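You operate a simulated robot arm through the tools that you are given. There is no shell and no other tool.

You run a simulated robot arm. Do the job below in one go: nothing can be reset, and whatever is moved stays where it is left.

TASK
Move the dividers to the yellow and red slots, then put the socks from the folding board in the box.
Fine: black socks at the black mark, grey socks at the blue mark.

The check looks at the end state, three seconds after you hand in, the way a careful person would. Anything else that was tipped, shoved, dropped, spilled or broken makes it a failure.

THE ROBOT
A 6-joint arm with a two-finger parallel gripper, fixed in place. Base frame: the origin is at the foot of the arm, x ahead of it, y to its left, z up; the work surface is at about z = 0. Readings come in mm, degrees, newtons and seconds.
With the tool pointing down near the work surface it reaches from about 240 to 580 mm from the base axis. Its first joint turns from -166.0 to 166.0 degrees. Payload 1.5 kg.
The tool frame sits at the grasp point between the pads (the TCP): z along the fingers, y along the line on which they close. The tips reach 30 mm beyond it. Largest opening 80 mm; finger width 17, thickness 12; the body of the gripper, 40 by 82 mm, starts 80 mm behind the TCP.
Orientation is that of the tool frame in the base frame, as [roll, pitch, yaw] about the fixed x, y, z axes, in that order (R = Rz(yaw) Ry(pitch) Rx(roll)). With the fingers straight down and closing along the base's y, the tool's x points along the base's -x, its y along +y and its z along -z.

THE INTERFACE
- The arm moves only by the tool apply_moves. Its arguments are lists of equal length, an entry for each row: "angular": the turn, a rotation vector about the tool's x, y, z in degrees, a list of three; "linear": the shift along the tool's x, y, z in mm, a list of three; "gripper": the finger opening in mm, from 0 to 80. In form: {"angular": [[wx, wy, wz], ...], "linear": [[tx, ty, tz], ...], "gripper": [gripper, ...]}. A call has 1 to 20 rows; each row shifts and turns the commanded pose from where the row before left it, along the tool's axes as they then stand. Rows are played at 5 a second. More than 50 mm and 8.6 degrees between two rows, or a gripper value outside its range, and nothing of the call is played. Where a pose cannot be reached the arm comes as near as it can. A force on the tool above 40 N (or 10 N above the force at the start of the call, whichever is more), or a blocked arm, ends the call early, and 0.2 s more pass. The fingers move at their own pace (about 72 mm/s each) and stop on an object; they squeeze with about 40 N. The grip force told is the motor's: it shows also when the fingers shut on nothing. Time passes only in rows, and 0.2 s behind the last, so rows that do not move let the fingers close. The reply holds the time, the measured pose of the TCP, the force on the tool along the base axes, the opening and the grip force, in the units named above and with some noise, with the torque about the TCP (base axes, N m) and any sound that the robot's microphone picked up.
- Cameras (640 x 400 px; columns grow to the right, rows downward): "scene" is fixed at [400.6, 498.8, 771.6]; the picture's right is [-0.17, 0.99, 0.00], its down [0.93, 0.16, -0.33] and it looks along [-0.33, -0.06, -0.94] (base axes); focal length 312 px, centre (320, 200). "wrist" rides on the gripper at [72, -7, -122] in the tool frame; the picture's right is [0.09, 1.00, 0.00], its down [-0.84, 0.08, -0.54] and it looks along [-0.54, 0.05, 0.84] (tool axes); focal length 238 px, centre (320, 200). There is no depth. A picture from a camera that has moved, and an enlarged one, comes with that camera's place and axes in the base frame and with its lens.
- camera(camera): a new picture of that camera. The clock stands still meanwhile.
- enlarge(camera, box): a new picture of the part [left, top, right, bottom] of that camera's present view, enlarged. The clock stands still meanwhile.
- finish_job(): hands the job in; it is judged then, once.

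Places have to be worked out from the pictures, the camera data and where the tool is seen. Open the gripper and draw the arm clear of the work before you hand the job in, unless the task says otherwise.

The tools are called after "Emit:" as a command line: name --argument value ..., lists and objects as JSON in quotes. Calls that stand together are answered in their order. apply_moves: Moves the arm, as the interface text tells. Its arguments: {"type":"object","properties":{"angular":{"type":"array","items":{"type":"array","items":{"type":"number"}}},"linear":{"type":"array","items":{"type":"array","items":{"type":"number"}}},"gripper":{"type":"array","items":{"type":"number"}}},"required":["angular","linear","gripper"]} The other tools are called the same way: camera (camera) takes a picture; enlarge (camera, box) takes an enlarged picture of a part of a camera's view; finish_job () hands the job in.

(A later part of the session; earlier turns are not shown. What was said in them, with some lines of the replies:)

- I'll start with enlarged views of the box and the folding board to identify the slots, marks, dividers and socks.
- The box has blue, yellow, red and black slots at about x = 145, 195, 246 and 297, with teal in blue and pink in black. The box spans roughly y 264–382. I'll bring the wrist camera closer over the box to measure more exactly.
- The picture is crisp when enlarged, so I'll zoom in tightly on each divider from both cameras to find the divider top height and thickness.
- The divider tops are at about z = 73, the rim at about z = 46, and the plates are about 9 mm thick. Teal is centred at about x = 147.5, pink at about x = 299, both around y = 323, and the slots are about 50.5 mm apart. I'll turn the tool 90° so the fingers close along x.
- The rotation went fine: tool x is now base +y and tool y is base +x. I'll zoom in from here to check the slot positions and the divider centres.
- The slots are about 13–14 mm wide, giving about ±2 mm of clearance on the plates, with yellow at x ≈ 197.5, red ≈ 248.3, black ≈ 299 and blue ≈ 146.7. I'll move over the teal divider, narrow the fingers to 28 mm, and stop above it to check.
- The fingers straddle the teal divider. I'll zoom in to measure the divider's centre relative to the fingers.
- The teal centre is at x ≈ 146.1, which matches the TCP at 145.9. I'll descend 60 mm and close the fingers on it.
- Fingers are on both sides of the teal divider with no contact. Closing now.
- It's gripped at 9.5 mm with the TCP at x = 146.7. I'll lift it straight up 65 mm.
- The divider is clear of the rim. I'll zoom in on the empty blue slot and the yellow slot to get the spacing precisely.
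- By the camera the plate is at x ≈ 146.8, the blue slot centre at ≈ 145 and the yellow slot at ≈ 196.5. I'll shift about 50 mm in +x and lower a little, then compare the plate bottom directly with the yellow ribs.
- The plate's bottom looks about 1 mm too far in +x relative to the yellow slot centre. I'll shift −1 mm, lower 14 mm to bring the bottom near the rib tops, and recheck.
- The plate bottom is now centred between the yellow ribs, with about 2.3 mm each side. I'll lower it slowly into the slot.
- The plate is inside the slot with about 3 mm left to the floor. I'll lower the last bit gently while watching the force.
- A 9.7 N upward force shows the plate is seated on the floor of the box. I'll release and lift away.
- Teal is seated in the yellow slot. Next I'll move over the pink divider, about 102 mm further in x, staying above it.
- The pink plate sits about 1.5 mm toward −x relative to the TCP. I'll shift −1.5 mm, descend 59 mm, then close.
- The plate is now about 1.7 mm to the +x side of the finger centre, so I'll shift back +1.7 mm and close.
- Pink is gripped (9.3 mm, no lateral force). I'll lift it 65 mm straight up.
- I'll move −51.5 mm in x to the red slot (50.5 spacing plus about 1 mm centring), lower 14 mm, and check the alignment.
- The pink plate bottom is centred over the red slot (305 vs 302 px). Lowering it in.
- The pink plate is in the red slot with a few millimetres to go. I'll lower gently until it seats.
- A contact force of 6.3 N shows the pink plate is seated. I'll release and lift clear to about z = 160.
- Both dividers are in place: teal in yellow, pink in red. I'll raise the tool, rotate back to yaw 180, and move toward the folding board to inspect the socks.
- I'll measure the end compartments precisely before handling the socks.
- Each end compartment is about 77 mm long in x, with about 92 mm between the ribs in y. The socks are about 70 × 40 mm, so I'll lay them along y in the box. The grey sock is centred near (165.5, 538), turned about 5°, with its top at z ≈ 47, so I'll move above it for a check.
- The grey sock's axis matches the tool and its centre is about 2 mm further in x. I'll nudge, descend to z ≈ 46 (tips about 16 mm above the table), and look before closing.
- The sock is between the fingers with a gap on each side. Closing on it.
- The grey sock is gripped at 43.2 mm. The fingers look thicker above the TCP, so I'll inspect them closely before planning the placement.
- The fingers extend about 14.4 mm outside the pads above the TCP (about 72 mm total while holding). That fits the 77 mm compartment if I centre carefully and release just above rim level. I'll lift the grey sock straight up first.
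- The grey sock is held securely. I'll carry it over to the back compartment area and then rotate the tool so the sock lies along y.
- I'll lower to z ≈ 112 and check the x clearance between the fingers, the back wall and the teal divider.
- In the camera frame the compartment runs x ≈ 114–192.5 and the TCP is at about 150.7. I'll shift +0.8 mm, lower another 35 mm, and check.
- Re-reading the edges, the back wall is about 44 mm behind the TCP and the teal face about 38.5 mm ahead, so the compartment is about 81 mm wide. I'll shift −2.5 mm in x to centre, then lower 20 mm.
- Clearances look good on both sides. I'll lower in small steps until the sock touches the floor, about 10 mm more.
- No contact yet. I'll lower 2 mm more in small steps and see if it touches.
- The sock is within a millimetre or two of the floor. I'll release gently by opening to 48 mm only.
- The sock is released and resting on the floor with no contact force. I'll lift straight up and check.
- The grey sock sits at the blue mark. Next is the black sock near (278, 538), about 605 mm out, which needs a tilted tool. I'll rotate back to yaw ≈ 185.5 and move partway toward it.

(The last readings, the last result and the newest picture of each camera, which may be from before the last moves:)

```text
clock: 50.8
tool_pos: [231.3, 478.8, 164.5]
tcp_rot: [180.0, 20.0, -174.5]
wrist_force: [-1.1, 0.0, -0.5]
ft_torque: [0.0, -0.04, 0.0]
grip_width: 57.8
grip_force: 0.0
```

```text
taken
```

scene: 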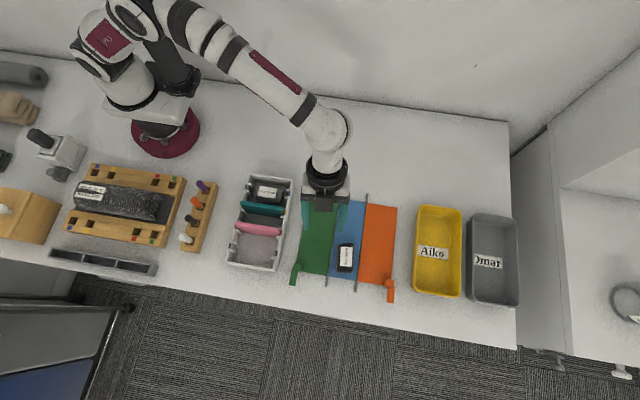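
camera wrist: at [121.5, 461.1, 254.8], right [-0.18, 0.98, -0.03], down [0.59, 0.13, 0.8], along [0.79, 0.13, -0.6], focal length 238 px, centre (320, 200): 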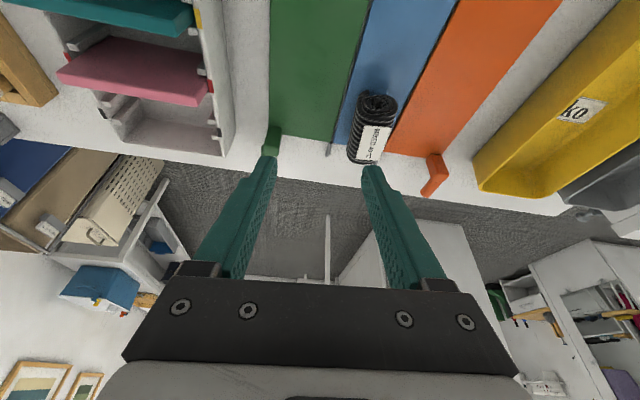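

The 20° tilt works and the fingers lean toward +x. I'll move to a hover point along the tool axis about 55 mm short of the black sock.

Emit:
apply_moves --angular '[[0, 0, 0], [0, 0, 0], [0, 0, 0], [0, 0, 0]]' --linear '[[-0.9, 18.1, 24.2], [-0.9, 18.1, 24.2], [-0.9, 18.1, 24.2], [0, 0, 0]]' --gripper '[58, 58, 58, 58]'

Emit:
camera --camera "wrist"

Emit:
enlarge --camera "scene" --box '[285, 170, 405, 310]'

```text
clock: 51.8
tool_pos: [254.6, 536.3, 95.9]
tcp_rot: [180.0, 20.0, -174.6]
wrist_force: [0.4, 0.2, 0.7]
ft_torque: [0.01, 0.0, 0.02]
grip_width: 58.1
grip_force: 0.1
```

```text
taken
camera wrist: at [145.8, 519.3, 185.8], right [-0.18, 0.98, -0.03], down [0.59, 0.13, 0.8], along [0.79, 0.12, -0.61], focal length 238 px, centre (320, 200)
```

wrist: 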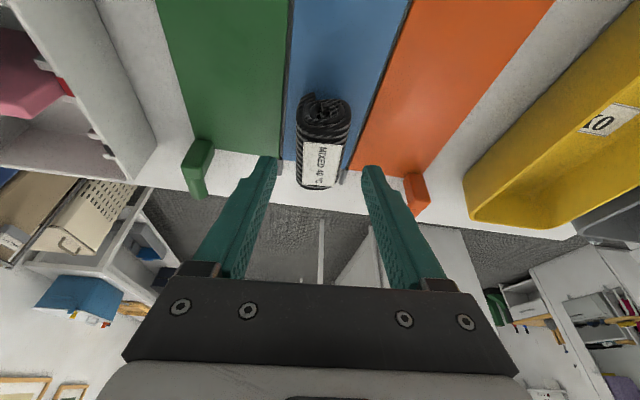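

```text
2.86 times, centred on (345, 240) of scene
camera zoom: at [400.6, 498.8, 771.6], right [-0.17, 0.99, 0.0], down [0.93, 0.16, -0.33], along [-0.33, -0.06, -0.94], focal length 892 px, centre (249, 86)
```

zoom: 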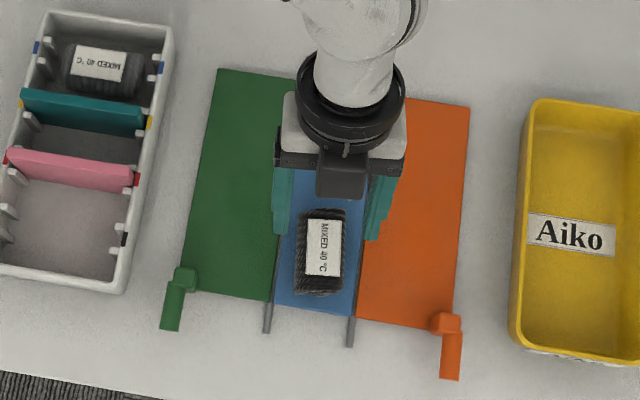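

Emit:
enlarge --camera "wrist" --box '[260, 80, 380, 200]'

```text
3.33 times, centred on (320, 140) of wrist
camera zoom: at [145.8, 519.3, 185.8], right [-0.18, 0.98, -0.03], down [0.59, 0.13, 0.8], along [0.79, 0.12, -0.61], focal length 794 px, centre (320, 400)
```

zoom: 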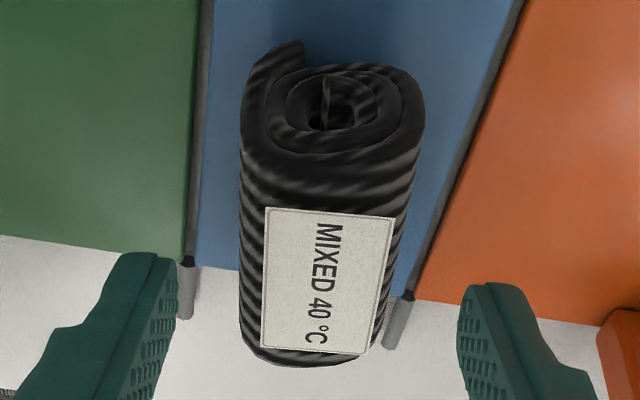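

The black sock is aligned with the finger centre plane. I'll advance 52 mm along the tool axis and look before closing.

Emit:
apply_moves --angular '[[0, 0, 0], [0, 0, 0], [0, 0, 0], [0, 0, 0], [0, 0, 0]]' --linear '[[0, 0, 15], [0, 0, 15], [0, 0, 12], [0, 0, 10], [0, 0, 0]]' --gripper '[58, 58, 58, 58, 58]'

Emit:
camera --camera "wrist"

Emit:
enlarge --camera "scene" --box '[285, 190, 405, 310]'

```text
clock: 53.0
tool_pos: [270.6, 537.4, 47.9]
tcp_rot: [180.0, 20.1, -174.6]
wrist_force: [-0.2, 0.4, -0.3]
ft_torque: [0.0, -0.03, 0.0]
grip_width: 58.1
grip_force: 0.0
```

```text
taken
camera wrist: at [162.6, 519.9, 137.4], right [-0.18, 0.98, -0.03], down [0.59, 0.13, 0.8], along [0.79, 0.13, -0.61], focal length 238 px, centre (320, 200)
```

wrist: 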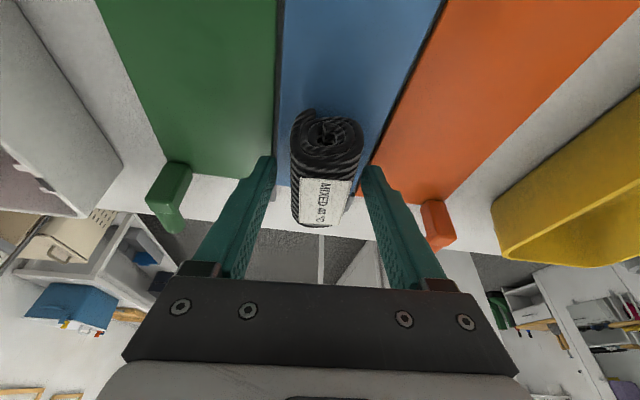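

```text
3.33 times, centred on (345, 250) of scene
camera zoom: at [400.6, 498.8, 771.6], right [-0.17, 0.99, 0.0], down [0.93, 0.16, -0.33], along [-0.33, -0.06, -0.94], focal length 1041 px, centre (237, 33)
```

zoom: 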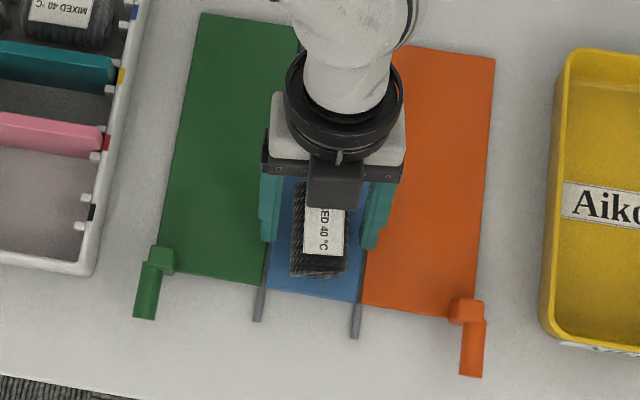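

The pose was reached without contact and the sock is centred between the pads. Closing.

Emit:
apply_moves --angular '[[0, 0, 0], [0, 0, 0], [0, 0, 0], [0, 0, 0], [0, 0, 0]]' --linear '[[0, 0, 0], [0, 0, 0], [0, 0, 0], [0, 0, 0], [0, 0, 0]]' --gripper '[48, 40, 34, 30, 30]'

Emit:
camera --camera "wrist"

```text
clock: 54.2
tool_pos: [272.0, 538.7, 47.6]
tcp_rot: [180.0, 20.0, -174.6]
wrist_force: [0.3, -0.4, 1.0]
ft_torque: [-0.05, -0.02, 0.01]
grip_width: 43.2
grip_force: 40.0
```

```text
taken
camera wrist: at [162.5, 519.9, 137.5], right [-0.18, 0.98, -0.03], down [0.59, 0.13, 0.8], along [0.79, 0.13, -0.61], focal length 238 px, centre (320, 200)
```

wrist: 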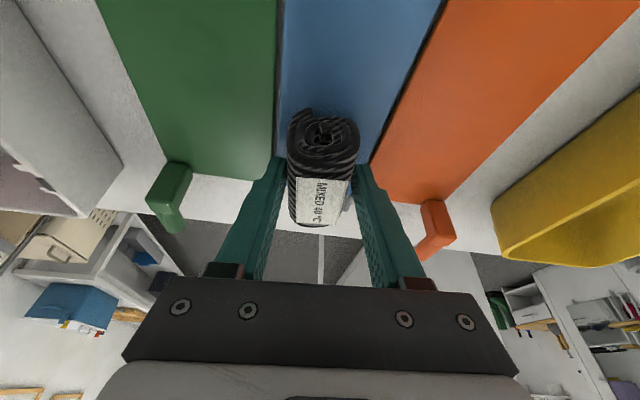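

Gripped at 43.2 mm. I'll lift vertically 55 mm, which in the tilted tool axes is along (−0.342, 0, −0.94).

Emit:
apply_moves --angular '[[0, 0, 0], [0, 0, 0], [0, 0, 0], [0, 0, 0]]' --linear '[[-3.4, 0, -9.4], [-6.8, 0, -18.8], [-8.6, 0, -23.5], [0, 0, 0]]' --gripper '[30, 30, 30, 30]'

Emit:
camera --camera "wrist"

Emit:
camera --camera "scene"

```text
clock: 55.2
tool_pos: [270.4, 539.8, 103.9]
tcp_rot: [180.0, 19.9, -174.5]
wrist_force: [-0.6, -0.6, -1.4]
ft_torque: [-0.01, -0.01, -0.04]
grip_width: 43.1
grip_force: 39.9
```

```text
taken
camera wrist: at [162.4, 521.3, 192.5], right [-0.18, 0.98, -0.03], down [0.59, 0.13, 0.8], along [0.79, 0.12, -0.61], focal length 238 px, centre (320, 200)
```

wrist: 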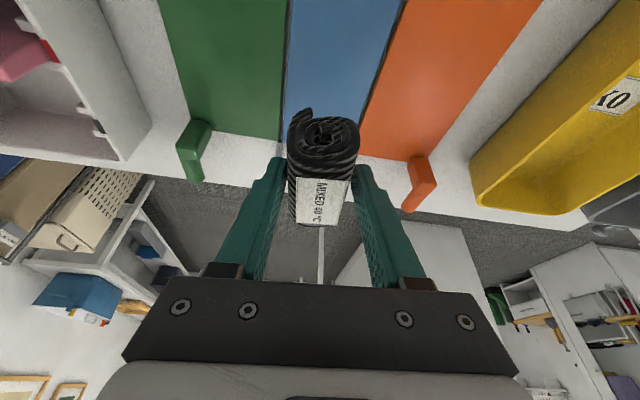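

```text
taken
```

scene: 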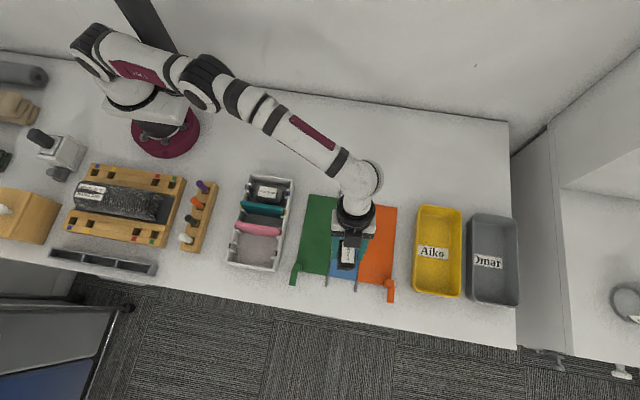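

The black sock is held. I'll move toward the box while rising, then over the front compartment.

Emit:
apply_moves --angular '[[0, 0, 0], [0, 0, 0], [0, 0, 0], [0, 0, 0], [0, 0, 0], [0, 0, 0], [0, 0, 0]]' --linear '[[-4.4, -33.2, -21.5], [-4.4, -33.2, -21.5], [-4.4, -33.2, -21.5], [-2.7, -37.2, 2.4], [-2.7, -37.2, 2.4], [-2.7, -37.2, 2.4], [0, 0, 0]]' --gripper '[30, 30, 30, 30, 30, 30, 30]'

Emit:
camera --camera "scene"

```text
clock: 56.8
tool_pos: [292.5, 325.2, 165.8]
tcp_rot: [179.9, 20.0, -174.6]
wrist_force: [0.5, 0.0, -1.0]
ft_torque: [0.01, 0.03, -0.01]
grip_width: 43.2
grip_force: 40.0
```

```text
taken
```

scene: 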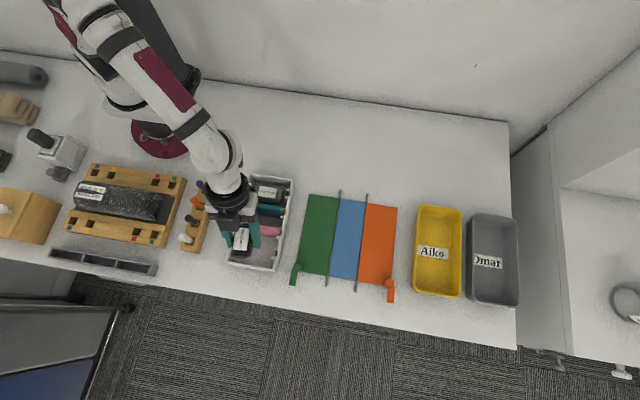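

The sock is above the front compartment at z ≈ 166. I'll rotate about the vertical so the sock lies along y.

Emit:
apply_moves --angular '[[2.722, 0, 7.482], [2.722, 0, 7.482], [2.722, 0, 7.482], [2.722, 0, 7.482], [2.722, 0, 7.482], [2.722, 0, 7.482], [2.722, 0, 7.482], [2.722, 0, 7.482], [2.722, 0, 7.482], [2.722, 0, 7.482], [2.722, 0, 7.482], [2.722, 0, 7.482], [0, 0, 0]]' --linear '[[0, 0, 0], [0, 0, 0], [0, 0, 0], [0, 0, 0], [0, 0, 0], [0, 0, 0], [0, 0, 0], [0, 0, 0], [0, 0, 0], [0, 0, 0], [0, 0, 0], [0, 0, 0], [0, 0, 0]]' --gripper '[30, 30, 30, 30, 30, 30, 30, 30, 30, 30, 30, 30, 30]'

Emit:
camera --camera "wrist"

Emit:
camera --camera "scene"

```text
clock: 59.6
tool_pos: [290.4, 327.7, 164.3]
tcp_rot: [-179.9, 20.0, 89.9]
wrist_force: [0.4, -0.5, -0.2]
ft_torque: [0.0, -0.01, 0.0]
grip_width: 43.1
grip_force: 40.1
```

```text
taken
camera wrist: at [283.6, 436.4, 254.1], right [1.0, 0.08, -0.03], down [0.08, -0.6, 0.8], along [0.05, -0.79, -0.61], focal length 238 px, centre (320, 200)
```

wrist: 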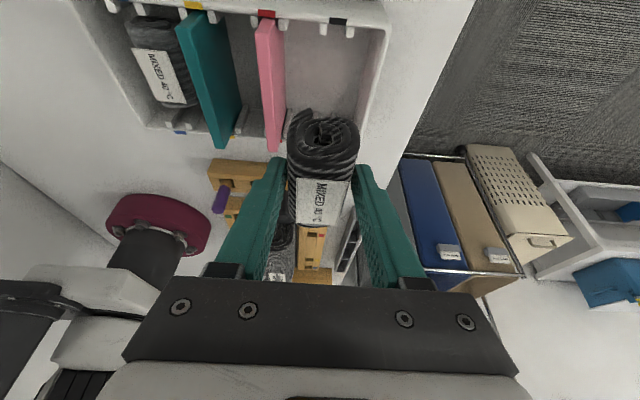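

```text
taken
```

scene: 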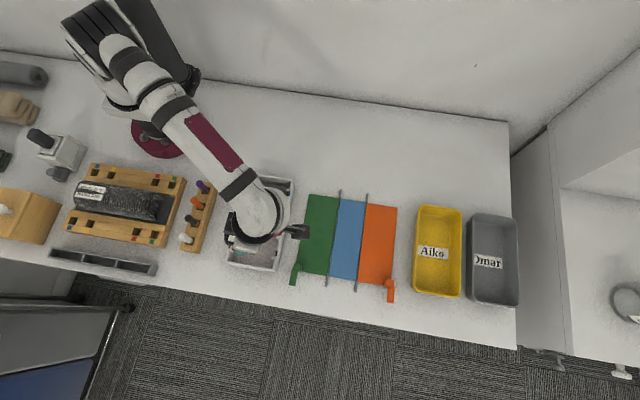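

I'll lower vertically by 48 mm and check the alignment in the front compartment.

Emit:
apply_moves --angular '[[0, 0, 0], [0, 0, 0], [0, 0, 0]]' --linear '[[8.2, 0, 22.6], [8.2, 0, 22.6], [0, 0, 0]]' --gripper '[30, 30, 30]'

Emit:
camera --camera "wrist"

Emit:
enlarge --camera "wrist" --box '[220, 0, 420, 240]'

Emit:
enlarge --camera "scene" --box '[210, 170, 320, 290]'

```text
clock: 60.4
tool_pos: [290.6, 328.0, 116.7]
tcp_rot: [180.0, 20.0, 90.0]
wrist_force: [-0.1, 0.9, -0.3]
ft_torque: [-0.02, -0.02, 0.0]
grip_width: 43.3
grip_force: 40.0
```

```text
taken
camera wrist: at [284.7, 435.5, 207.1], right [1.0, 0.08, -0.03], down [0.08, -0.6, 0.8], along [0.05, -0.79, -0.61], focal length 238 px, centre (320, 200)
```

wrist: 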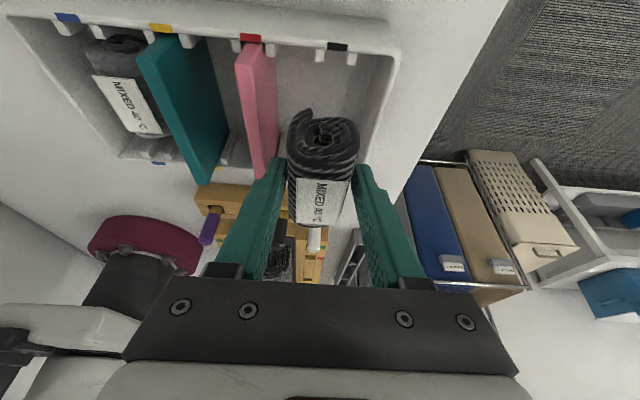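

```text
1.67 times, centred on (320, 120) of wrist
camera zoom: at [284.7, 435.5, 207.1], right [1.0, 0.08, -0.03], down [0.08, -0.6, 0.8], along [0.05, -0.79, -0.61], focal length 397 px, centre (320, 333)
```

zoom: 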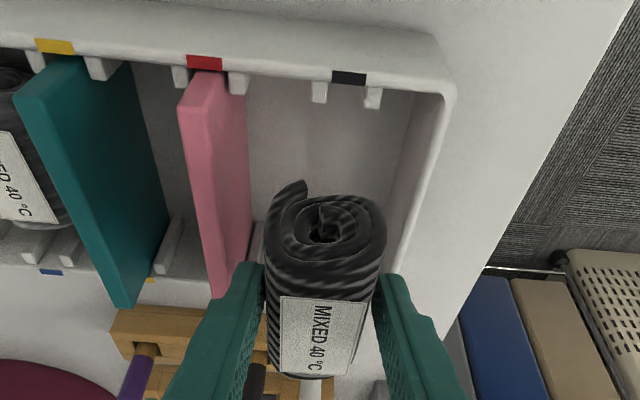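

```text
3.33 times, centred on (265, 230) of scene
camera zoom: at [400.6, 498.8, 771.6], right [-0.17, 0.99, 0.0], down [0.93, 0.16, -0.33], along [-0.33, -0.06, -0.94], focal length 1041 px, centre (503, 100)
```

zoom: 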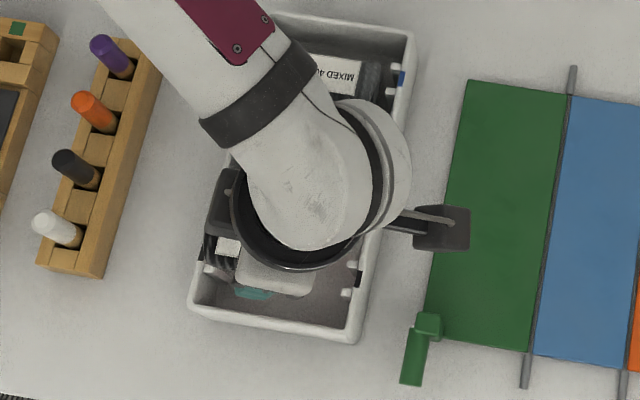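

The pink face is about 41.5 mm behind the TCP and the front wall about 38.5 mm ahead. I'll shift −1.5 mm in x, lower 38 mm, and check again.

Emit:
apply_moves --angular '[[0, 0, 0], [0, 0, 0], [0, 0, 0], [0, 0, 0]]' --linear '[[4.1, -1.5, 11.3], [4.45, 0, 12.2], [4.45, 0, 12.2], [0, 0, 0]]' --gripper '[30, 30, 30, 30]'

Emit:
camera --camera "wrist"

Emit:
enlarge --camera "wrist" --box '[220, 20, 420, 240]'

Emit:
enlarge --camera "scene" --box '[180, 170, 310, 290]'

```text
clock: 61.4
tool_pos: [287.5, 328.2, 78.5]
tcp_rot: [179.9, 20.0, 89.9]
wrist_force: [-0.4, 0.7, -1.2]
ft_torque: [-0.02, 0.01, 0.03]
grip_width: 43.4
grip_force: 40.2
```

```text
taken
camera wrist: at [281.5, 435.5, 167.7], right [1.0, 0.09, -0.03], down [0.08, -0.6, 0.8], along [0.05, -0.79, -0.61], focal length 238 px, centre (320, 200)
```

wrist: 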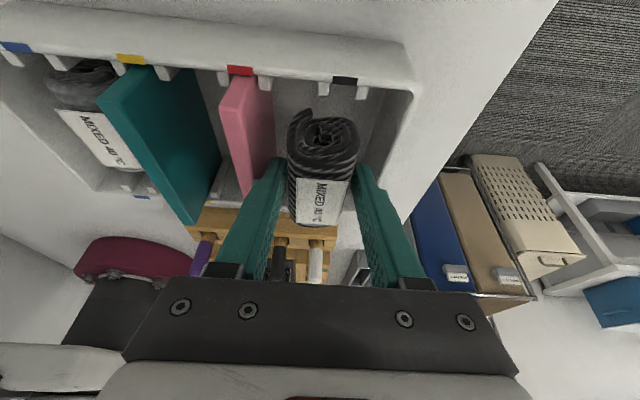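

```text
1.82 times, centred on (320, 130) of wrist
camera zoom: at [281.5, 435.5, 167.7], right [1.0, 0.09, -0.03], down [0.08, -0.6, 0.8], along [0.05, -0.79, -0.61], focal length 433 px, centre (320, 327)
```

zoom: 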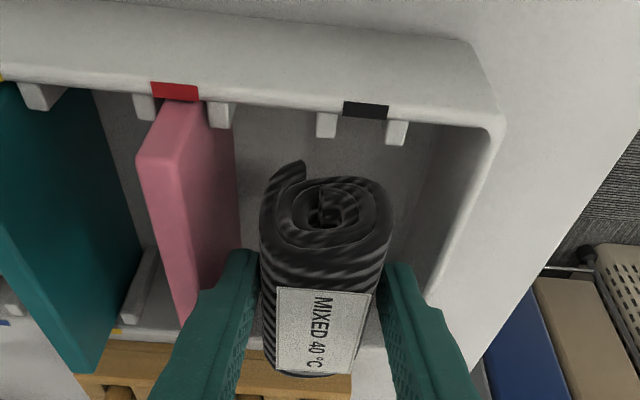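

```text
3.33 times, centred on (245, 230) of scene
camera zoom: at [400.6, 498.8, 771.6], right [-0.17, 0.99, 0.0], down [0.93, 0.16, -0.33], along [-0.33, -0.06, -0.94], focal length 1041 px, centre (570, 100)
```

zoom: 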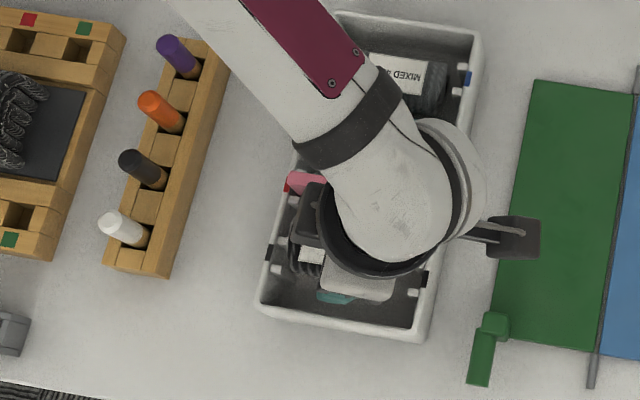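

The margins are now about 39 mm to pink and 41 mm to the wall. I'll shift back +1 mm, lower 22 mm more, and look again.

Emit:
apply_moves --angular '[[0, 0, 0], [0, 0, 0], [0, 0, 0], [0, 0, 0]]' --linear '[[0, 1, 0], [3.76, 0, 10.34], [3.76, 0, 10.34], [0, 0, 0]]' --gripper '[30, 30, 30, 30]'

Emit:
camera --camera "wrist"

Emit:
enlarge --camera "wrist" --box '[220, 40, 420, 240]'

Emit:
enlarge --camera "scene" --box '[210, 200, 310, 290]'

```text
clock: 62.4
tool_pos: [289.0, 327.1, 56.8]
tcp_rot: [180.0, 19.8, 89.9]
wrist_force: [0.5, -0.5, -0.2]
ft_torque: [0.0, -0.03, -0.04]
grip_width: 43.3
grip_force: 40.2
```

```text
taken
camera wrist: at [282.4, 436.4, 146.4], right [1.0, 0.09, -0.03], down [0.08, -0.6, 0.8], along [0.05, -0.79, -0.61], focal length 238 px, centre (320, 200)
```

wrist: 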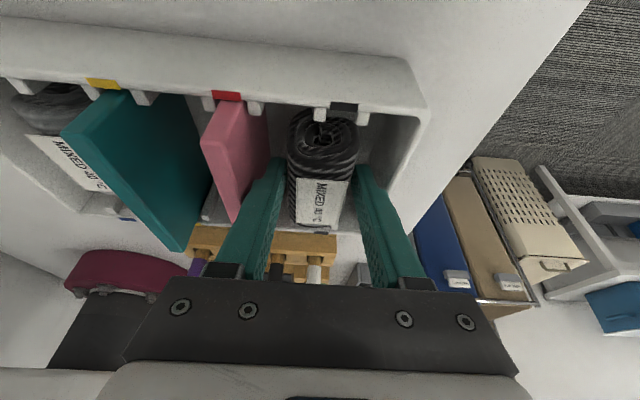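

```text
2.00 times, centred on (320, 140) of wrist
camera zoom: at [282.4, 436.4, 146.4], right [1.0, 0.09, -0.03], down [0.08, -0.6, 0.8], along [0.05, -0.79, -0.61], focal length 477 px, centre (320, 320)
```

zoom: 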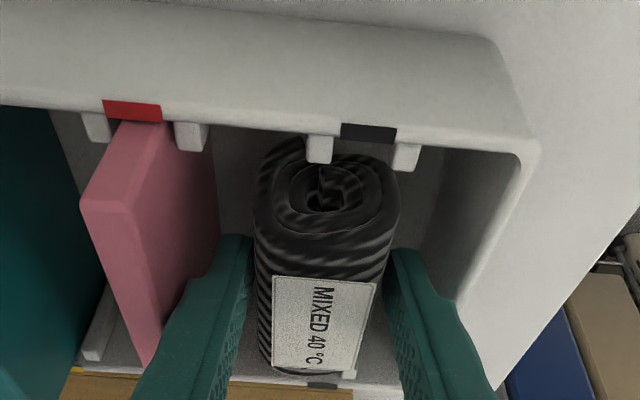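

```text
4.44 times, centred on (260, 245) of scene
camera zoom: at [400.6, 498.8, 771.6], right [-0.17, 0.99, 0.0], down [0.93, 0.16, -0.33], along [-0.33, -0.06, -0.94], focal length 1387 px, centre (587, 0)
```

zoom: 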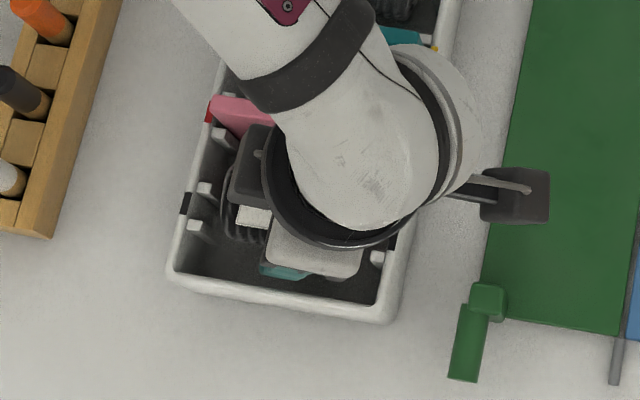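

The sock's far end is about 5 mm from the left ribs, so I'll shift +3 mm in y and lower 8 mm.

Emit:
apply_moves --angular '[[0, 0, 0], [0, 0, 0], [0, 0, 0], [0, 0, 0]]' --linear '[[2.82, 0, -1.03], [1.37, 0, 3.76], [1.37, 0, 3.76], [0, 0, 0]]' --gripper '[30, 30, 30, 30]'

Emit:
enlarge --camera "wrist" --box '[220, 40, 420, 240]'

Emit:
enlarge --camera "scene" --box '[210, 200, 310, 290]'

```text
clock: 63.4
tool_pos: [289.8, 331.6, 49.1]
tcp_rot: [179.9, 20.0, 89.9]
wrist_force: [-0.8, 0.4, -0.8]
ft_torque: [0.02, -0.01, 0.03]
grip_width: 43.1
grip_force: 40.6
```

```text
2.00 times, centred on (320, 140) of wrist
camera zoom: at [282.6, 439.3, 138.6], right [1.0, 0.09, -0.03], down [0.08, -0.6, 0.8], along [0.05, -0.79, -0.61], focal length 477 px, centre (320, 320)
```

zoom: 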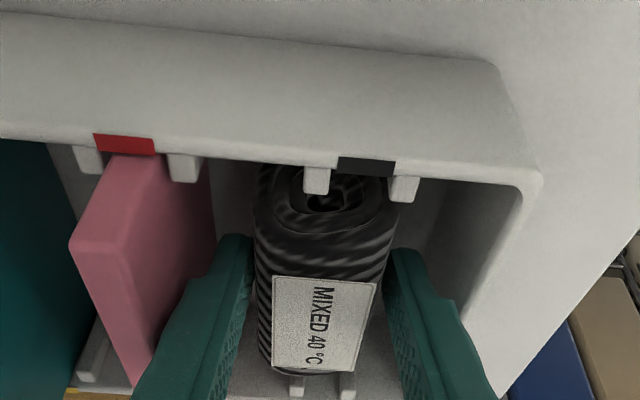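

```text
4.44 times, centred on (260, 245) of scene
camera zoom: at [400.6, 498.8, 771.6], right [-0.17, 0.99, 0.0], down [0.93, 0.16, -0.33], along [-0.33, -0.06, -0.94], focal length 1387 px, centre (587, 0)
```

zoom: 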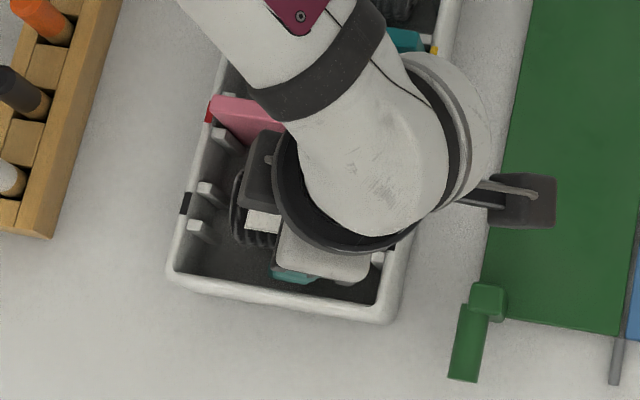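

Emit:
apply_moves --angular '[[0, 0, 0], [0, 0, 0], [0, 0, 0]]' --linear '[[0.51, 0, 1.41], [0.34, 0, 0.94], [0, 0, 0]]' --gripper '[30, 30, 30]'

```text
clock: 64.2
tool_pos: [288.6, 331.5, 46.9]
tcp_rot: [-179.9, 20.0, 89.9]
wrist_force: [0.4, 0.0, -0.2]
ft_torque: [-0.02, 0.01, -0.01]
grip_width: 43.2
grip_force: 39.7
```

Still no contact force and the height matches the grasp height. I'll lower 1 mm more and release gently to 48.5 mm.

Emit:
apply_moves --angular '[[0, 0, 0], [0, 0, 0], [0, 0, 0], [0, 0, 0], [0, 0, 0]]' --linear '[[0.34, 0, 0.94], [0, 0, 0], [0, 0, 0], [0, 0, 0], [0, 0, 0]]' --gripper '[30, 45, 47, 48.5, 48.5]'

Emit:
enlarge --camera "wrist" --box '[220, 40, 420, 240]'

Emit:
enlarge --camera "scene" --box '[210, 200, 310, 290]'

```text
clock: 65.4
tool_pos: [289.8, 330.5, 46.9]
tcp_rot: [-180.0, 20.1, 89.9]
wrist_force: [0.1, 0.3, -0.2]
ft_torque: [-0.01, 0.03, -0.01]
grip_width: 48.5
grip_force: 0.1
```

```text
2.00 times, centred on (320, 140) of wrist
camera zoom: at [282.5, 439.4, 135.8], right [1.0, 0.09, -0.03], down [0.08, -0.6, 0.8], along [0.05, -0.79, -0.61], focal length 477 px, centre (320, 320)
```

zoom: 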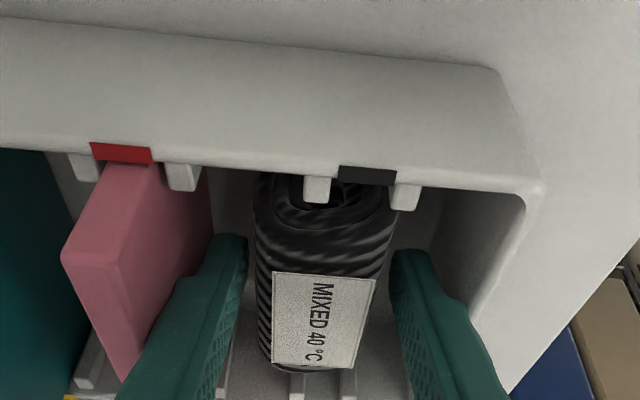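

```text
4.44 times, centred on (260, 245) of scene
camera zoom: at [400.6, 498.8, 771.6], right [-0.17, 0.99, 0.0], down [0.93, 0.16, -0.33], along [-0.33, -0.06, -0.94], focal length 1387 px, centre (587, 0)
```

zoom: 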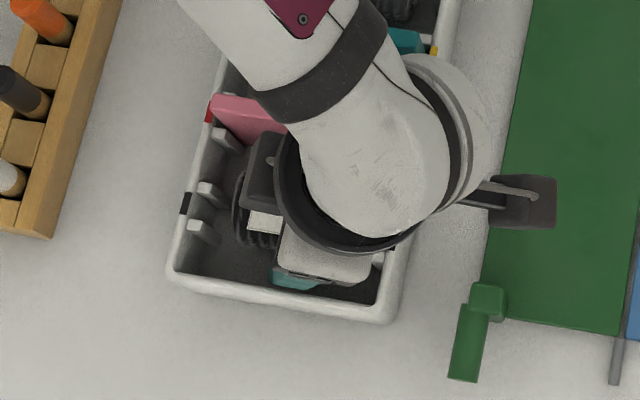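

The black sock is released and resting flat. I'll lift vertically away and check the whole box.

Emit:
apply_moves --angular '[[0, 0, 0], [0, 0, 0], [0, 0, 0], [0, 0, 0], [0, 0, 0], [0, 0, 0]]' --linear '[[-2.7, 0, -7.5], [-5.1, 0, -14.1], [-8.6, 0, -23.5], [-10.3, 0, -28.2], [-12, 0, -32.9], [0, 0, 0]]' --gripper '[48.5, 48.5, 48.5, 48.5, 48.5, 48.5]'

Emit:
camera --camera "wrist"

Emit:
camera --camera "scene"

```text
clock: 66.8
tool_pos: [288.4, 329.3, 155.7]
tcp_rot: [-180.0, 20.0, 89.9]
wrist_force: [0.4, 0.3, -0.3]
ft_torque: [0.01, 0.02, 0.0]
grip_width: 48.7
grip_force: 0.0
```

```text
taken
camera wrist: at [282.9, 438.4, 245.2], right [1.0, 0.09, -0.03], down [0.08, -0.6, 0.8], along [0.05, -0.79, -0.61], focal length 238 px, centre (320, 200)
```

wrist: 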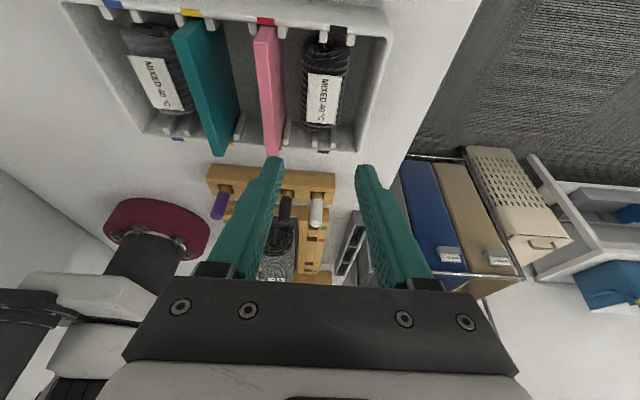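

```text
taken
```

scene: 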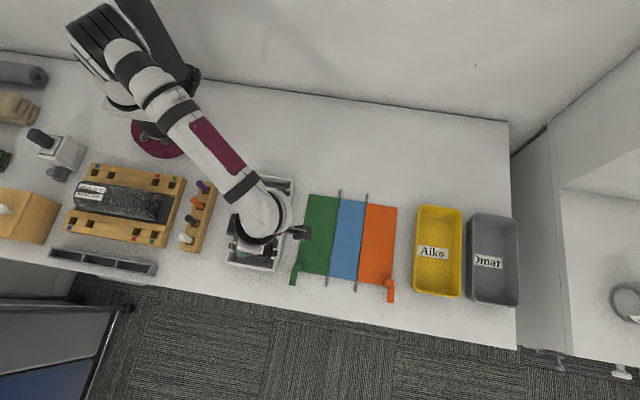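

Both socks are in their compartments. I'll rise, undo the tilt, and draw the arm back to near its start pose with the gripper open.

Emit:
apply_moves --angular '[[0, 0, 0], [0, 0, 0], [0, 0, 0], [0, 5, 0], [0, 5, 0], [0, 5, 0], [0, 5, 0], [0, 0, 0]]' --linear '[[-12, 0, -33], [-12, 0, -33], [-12, 0, -33], [0, 0, 0], [0, 0, 0], [0, 0, 0], [0, 0, 0], [0, 0, 0]]' --gripper '[60, 80, 80, 80, 80, 80, 80, 80]'

Emit:
apply_moves --angular '[[0, 0, -7.5], [0, 0, -7.5], [0, 0, -7.5], [0, 0, -7.5], [0, 0, -7.5], [0, 0, -7.5], [0, 0, -7.5], [0, 0, -7.5], [0, 0, -7.5], [0, 0, -7.5], [0, 0, -7.5], [0, 0, -7.5], [0, 0, 0], [0, 0, 0], [0, 0, 0], [0, 0, 0], [0, 0, 0]]' --linear '[[0, 0, 0], [0, 0, 0], [0, 0, 0], [0, 0, 0], [0, 0, 0], [0, 0, 0], [0, 0, 0], [0, 0, 0], [0, 0, 0], [0, 0, 0], [0, 0, 0], [0, 0, 0], [37.5, 15, -8], [37.5, 15, -8], [37.5, 15, -8], [37.5, 15, -8], [0, 0, 0]]' --gripper '[80, 80, 80, 80, 80, 80, 80, 80, 80, 80, 80, 80, 80, 80, 80, 80, 80]'

Emit:
camera --camera "scene"

Emit:
enlarge --camera "scene" --box '[215, 165, 310, 280]'

Emit:
camera --camera "wrist"

```text
clock: 68.6
tool_pos: [289.4, 329.4, 261.8]
tcp_rot: [-180.0, -0.1, 90.0]
wrist_force: [0.1, -0.4, -0.2]
ft_torque: [-0.02, -0.05, -0.03]
grip_width: 79.8
grip_force: 0.0
```

```text
clock: 72.2
tool_pos: [137.0, 386.6, 295.7]
tcp_rot: [180.0, 0.0, 179.9]
wrist_force: [-0.4, 0.3, 0.9]
ft_torque: [-0.04, -0.02, 0.01]
grip_width: 79.9
grip_force: 0.2
```

```text
taken
```

scene: 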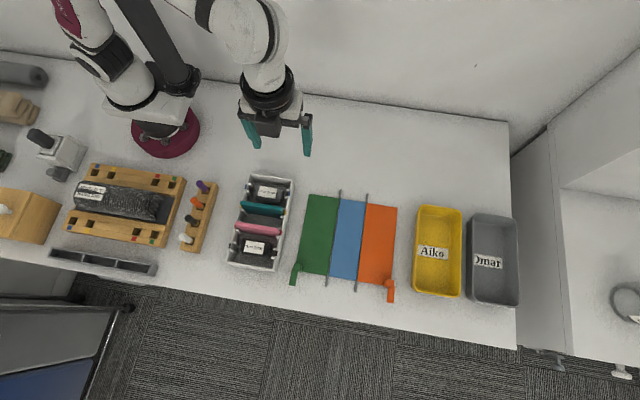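

```text
3.48 times, centred on (262, 222) of scene
camera zoom: at [400.6, 498.8, 771.6], right [-0.17, 0.99, 0.0], down [0.93, 0.16, -0.33], along [-0.33, -0.06, -0.94], focal length 1086 px, centre (520, 122)
```

zoom: 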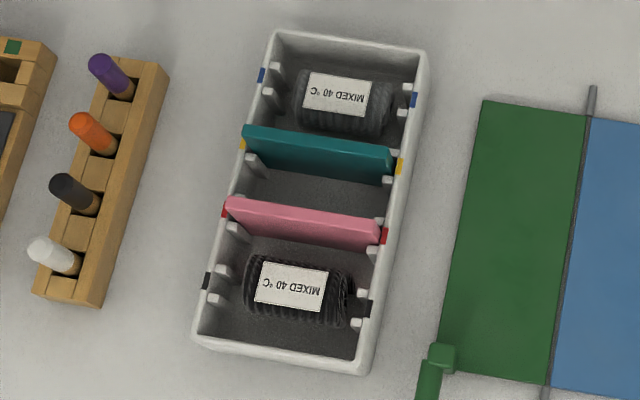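

```text
taken
camera wrist: at [66.0, 379.5, 416.4], right [-0.09, 1.0, 0.0], down [0.84, 0.08, 0.54], along [0.54, 0.05, -0.84], focal length 238 px, centre (320, 200)
```

wrist: 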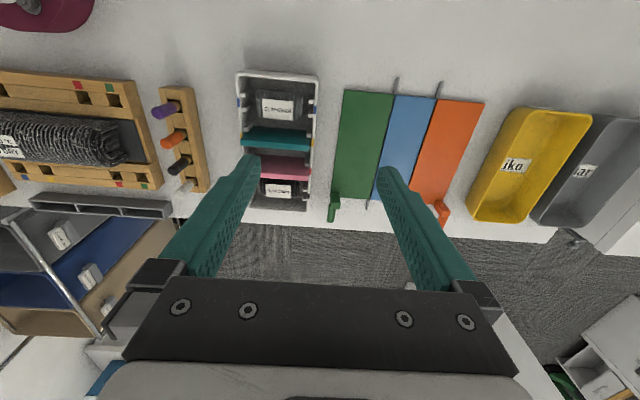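

Everything is in place: teal in the yellow slot, pink in the red slot, the grey sock at the blue mark and the black sock at the black mark. The box and board haven't moved, the gripper is open and the arm is clear, so I'm handing in.

Emit:
finish_job

```text
The job is handed in.
```

The job is handed in, and the final pictures show everything where you asked:

- **Dividers:** the teal one is in the yellow slot and the pink one in the red slot. Both rest on the box floor.
- **Socks:** the grey pair is at the blue mark and the black pair at the black mark. Both lie flat, lengthwise across the box.
- **Surroundings:** the box and the folding board look unmoved, and nothing else appears disturbed.

The gripper is open and the arm is back near its starting pose. The result of the check has not come back to me.
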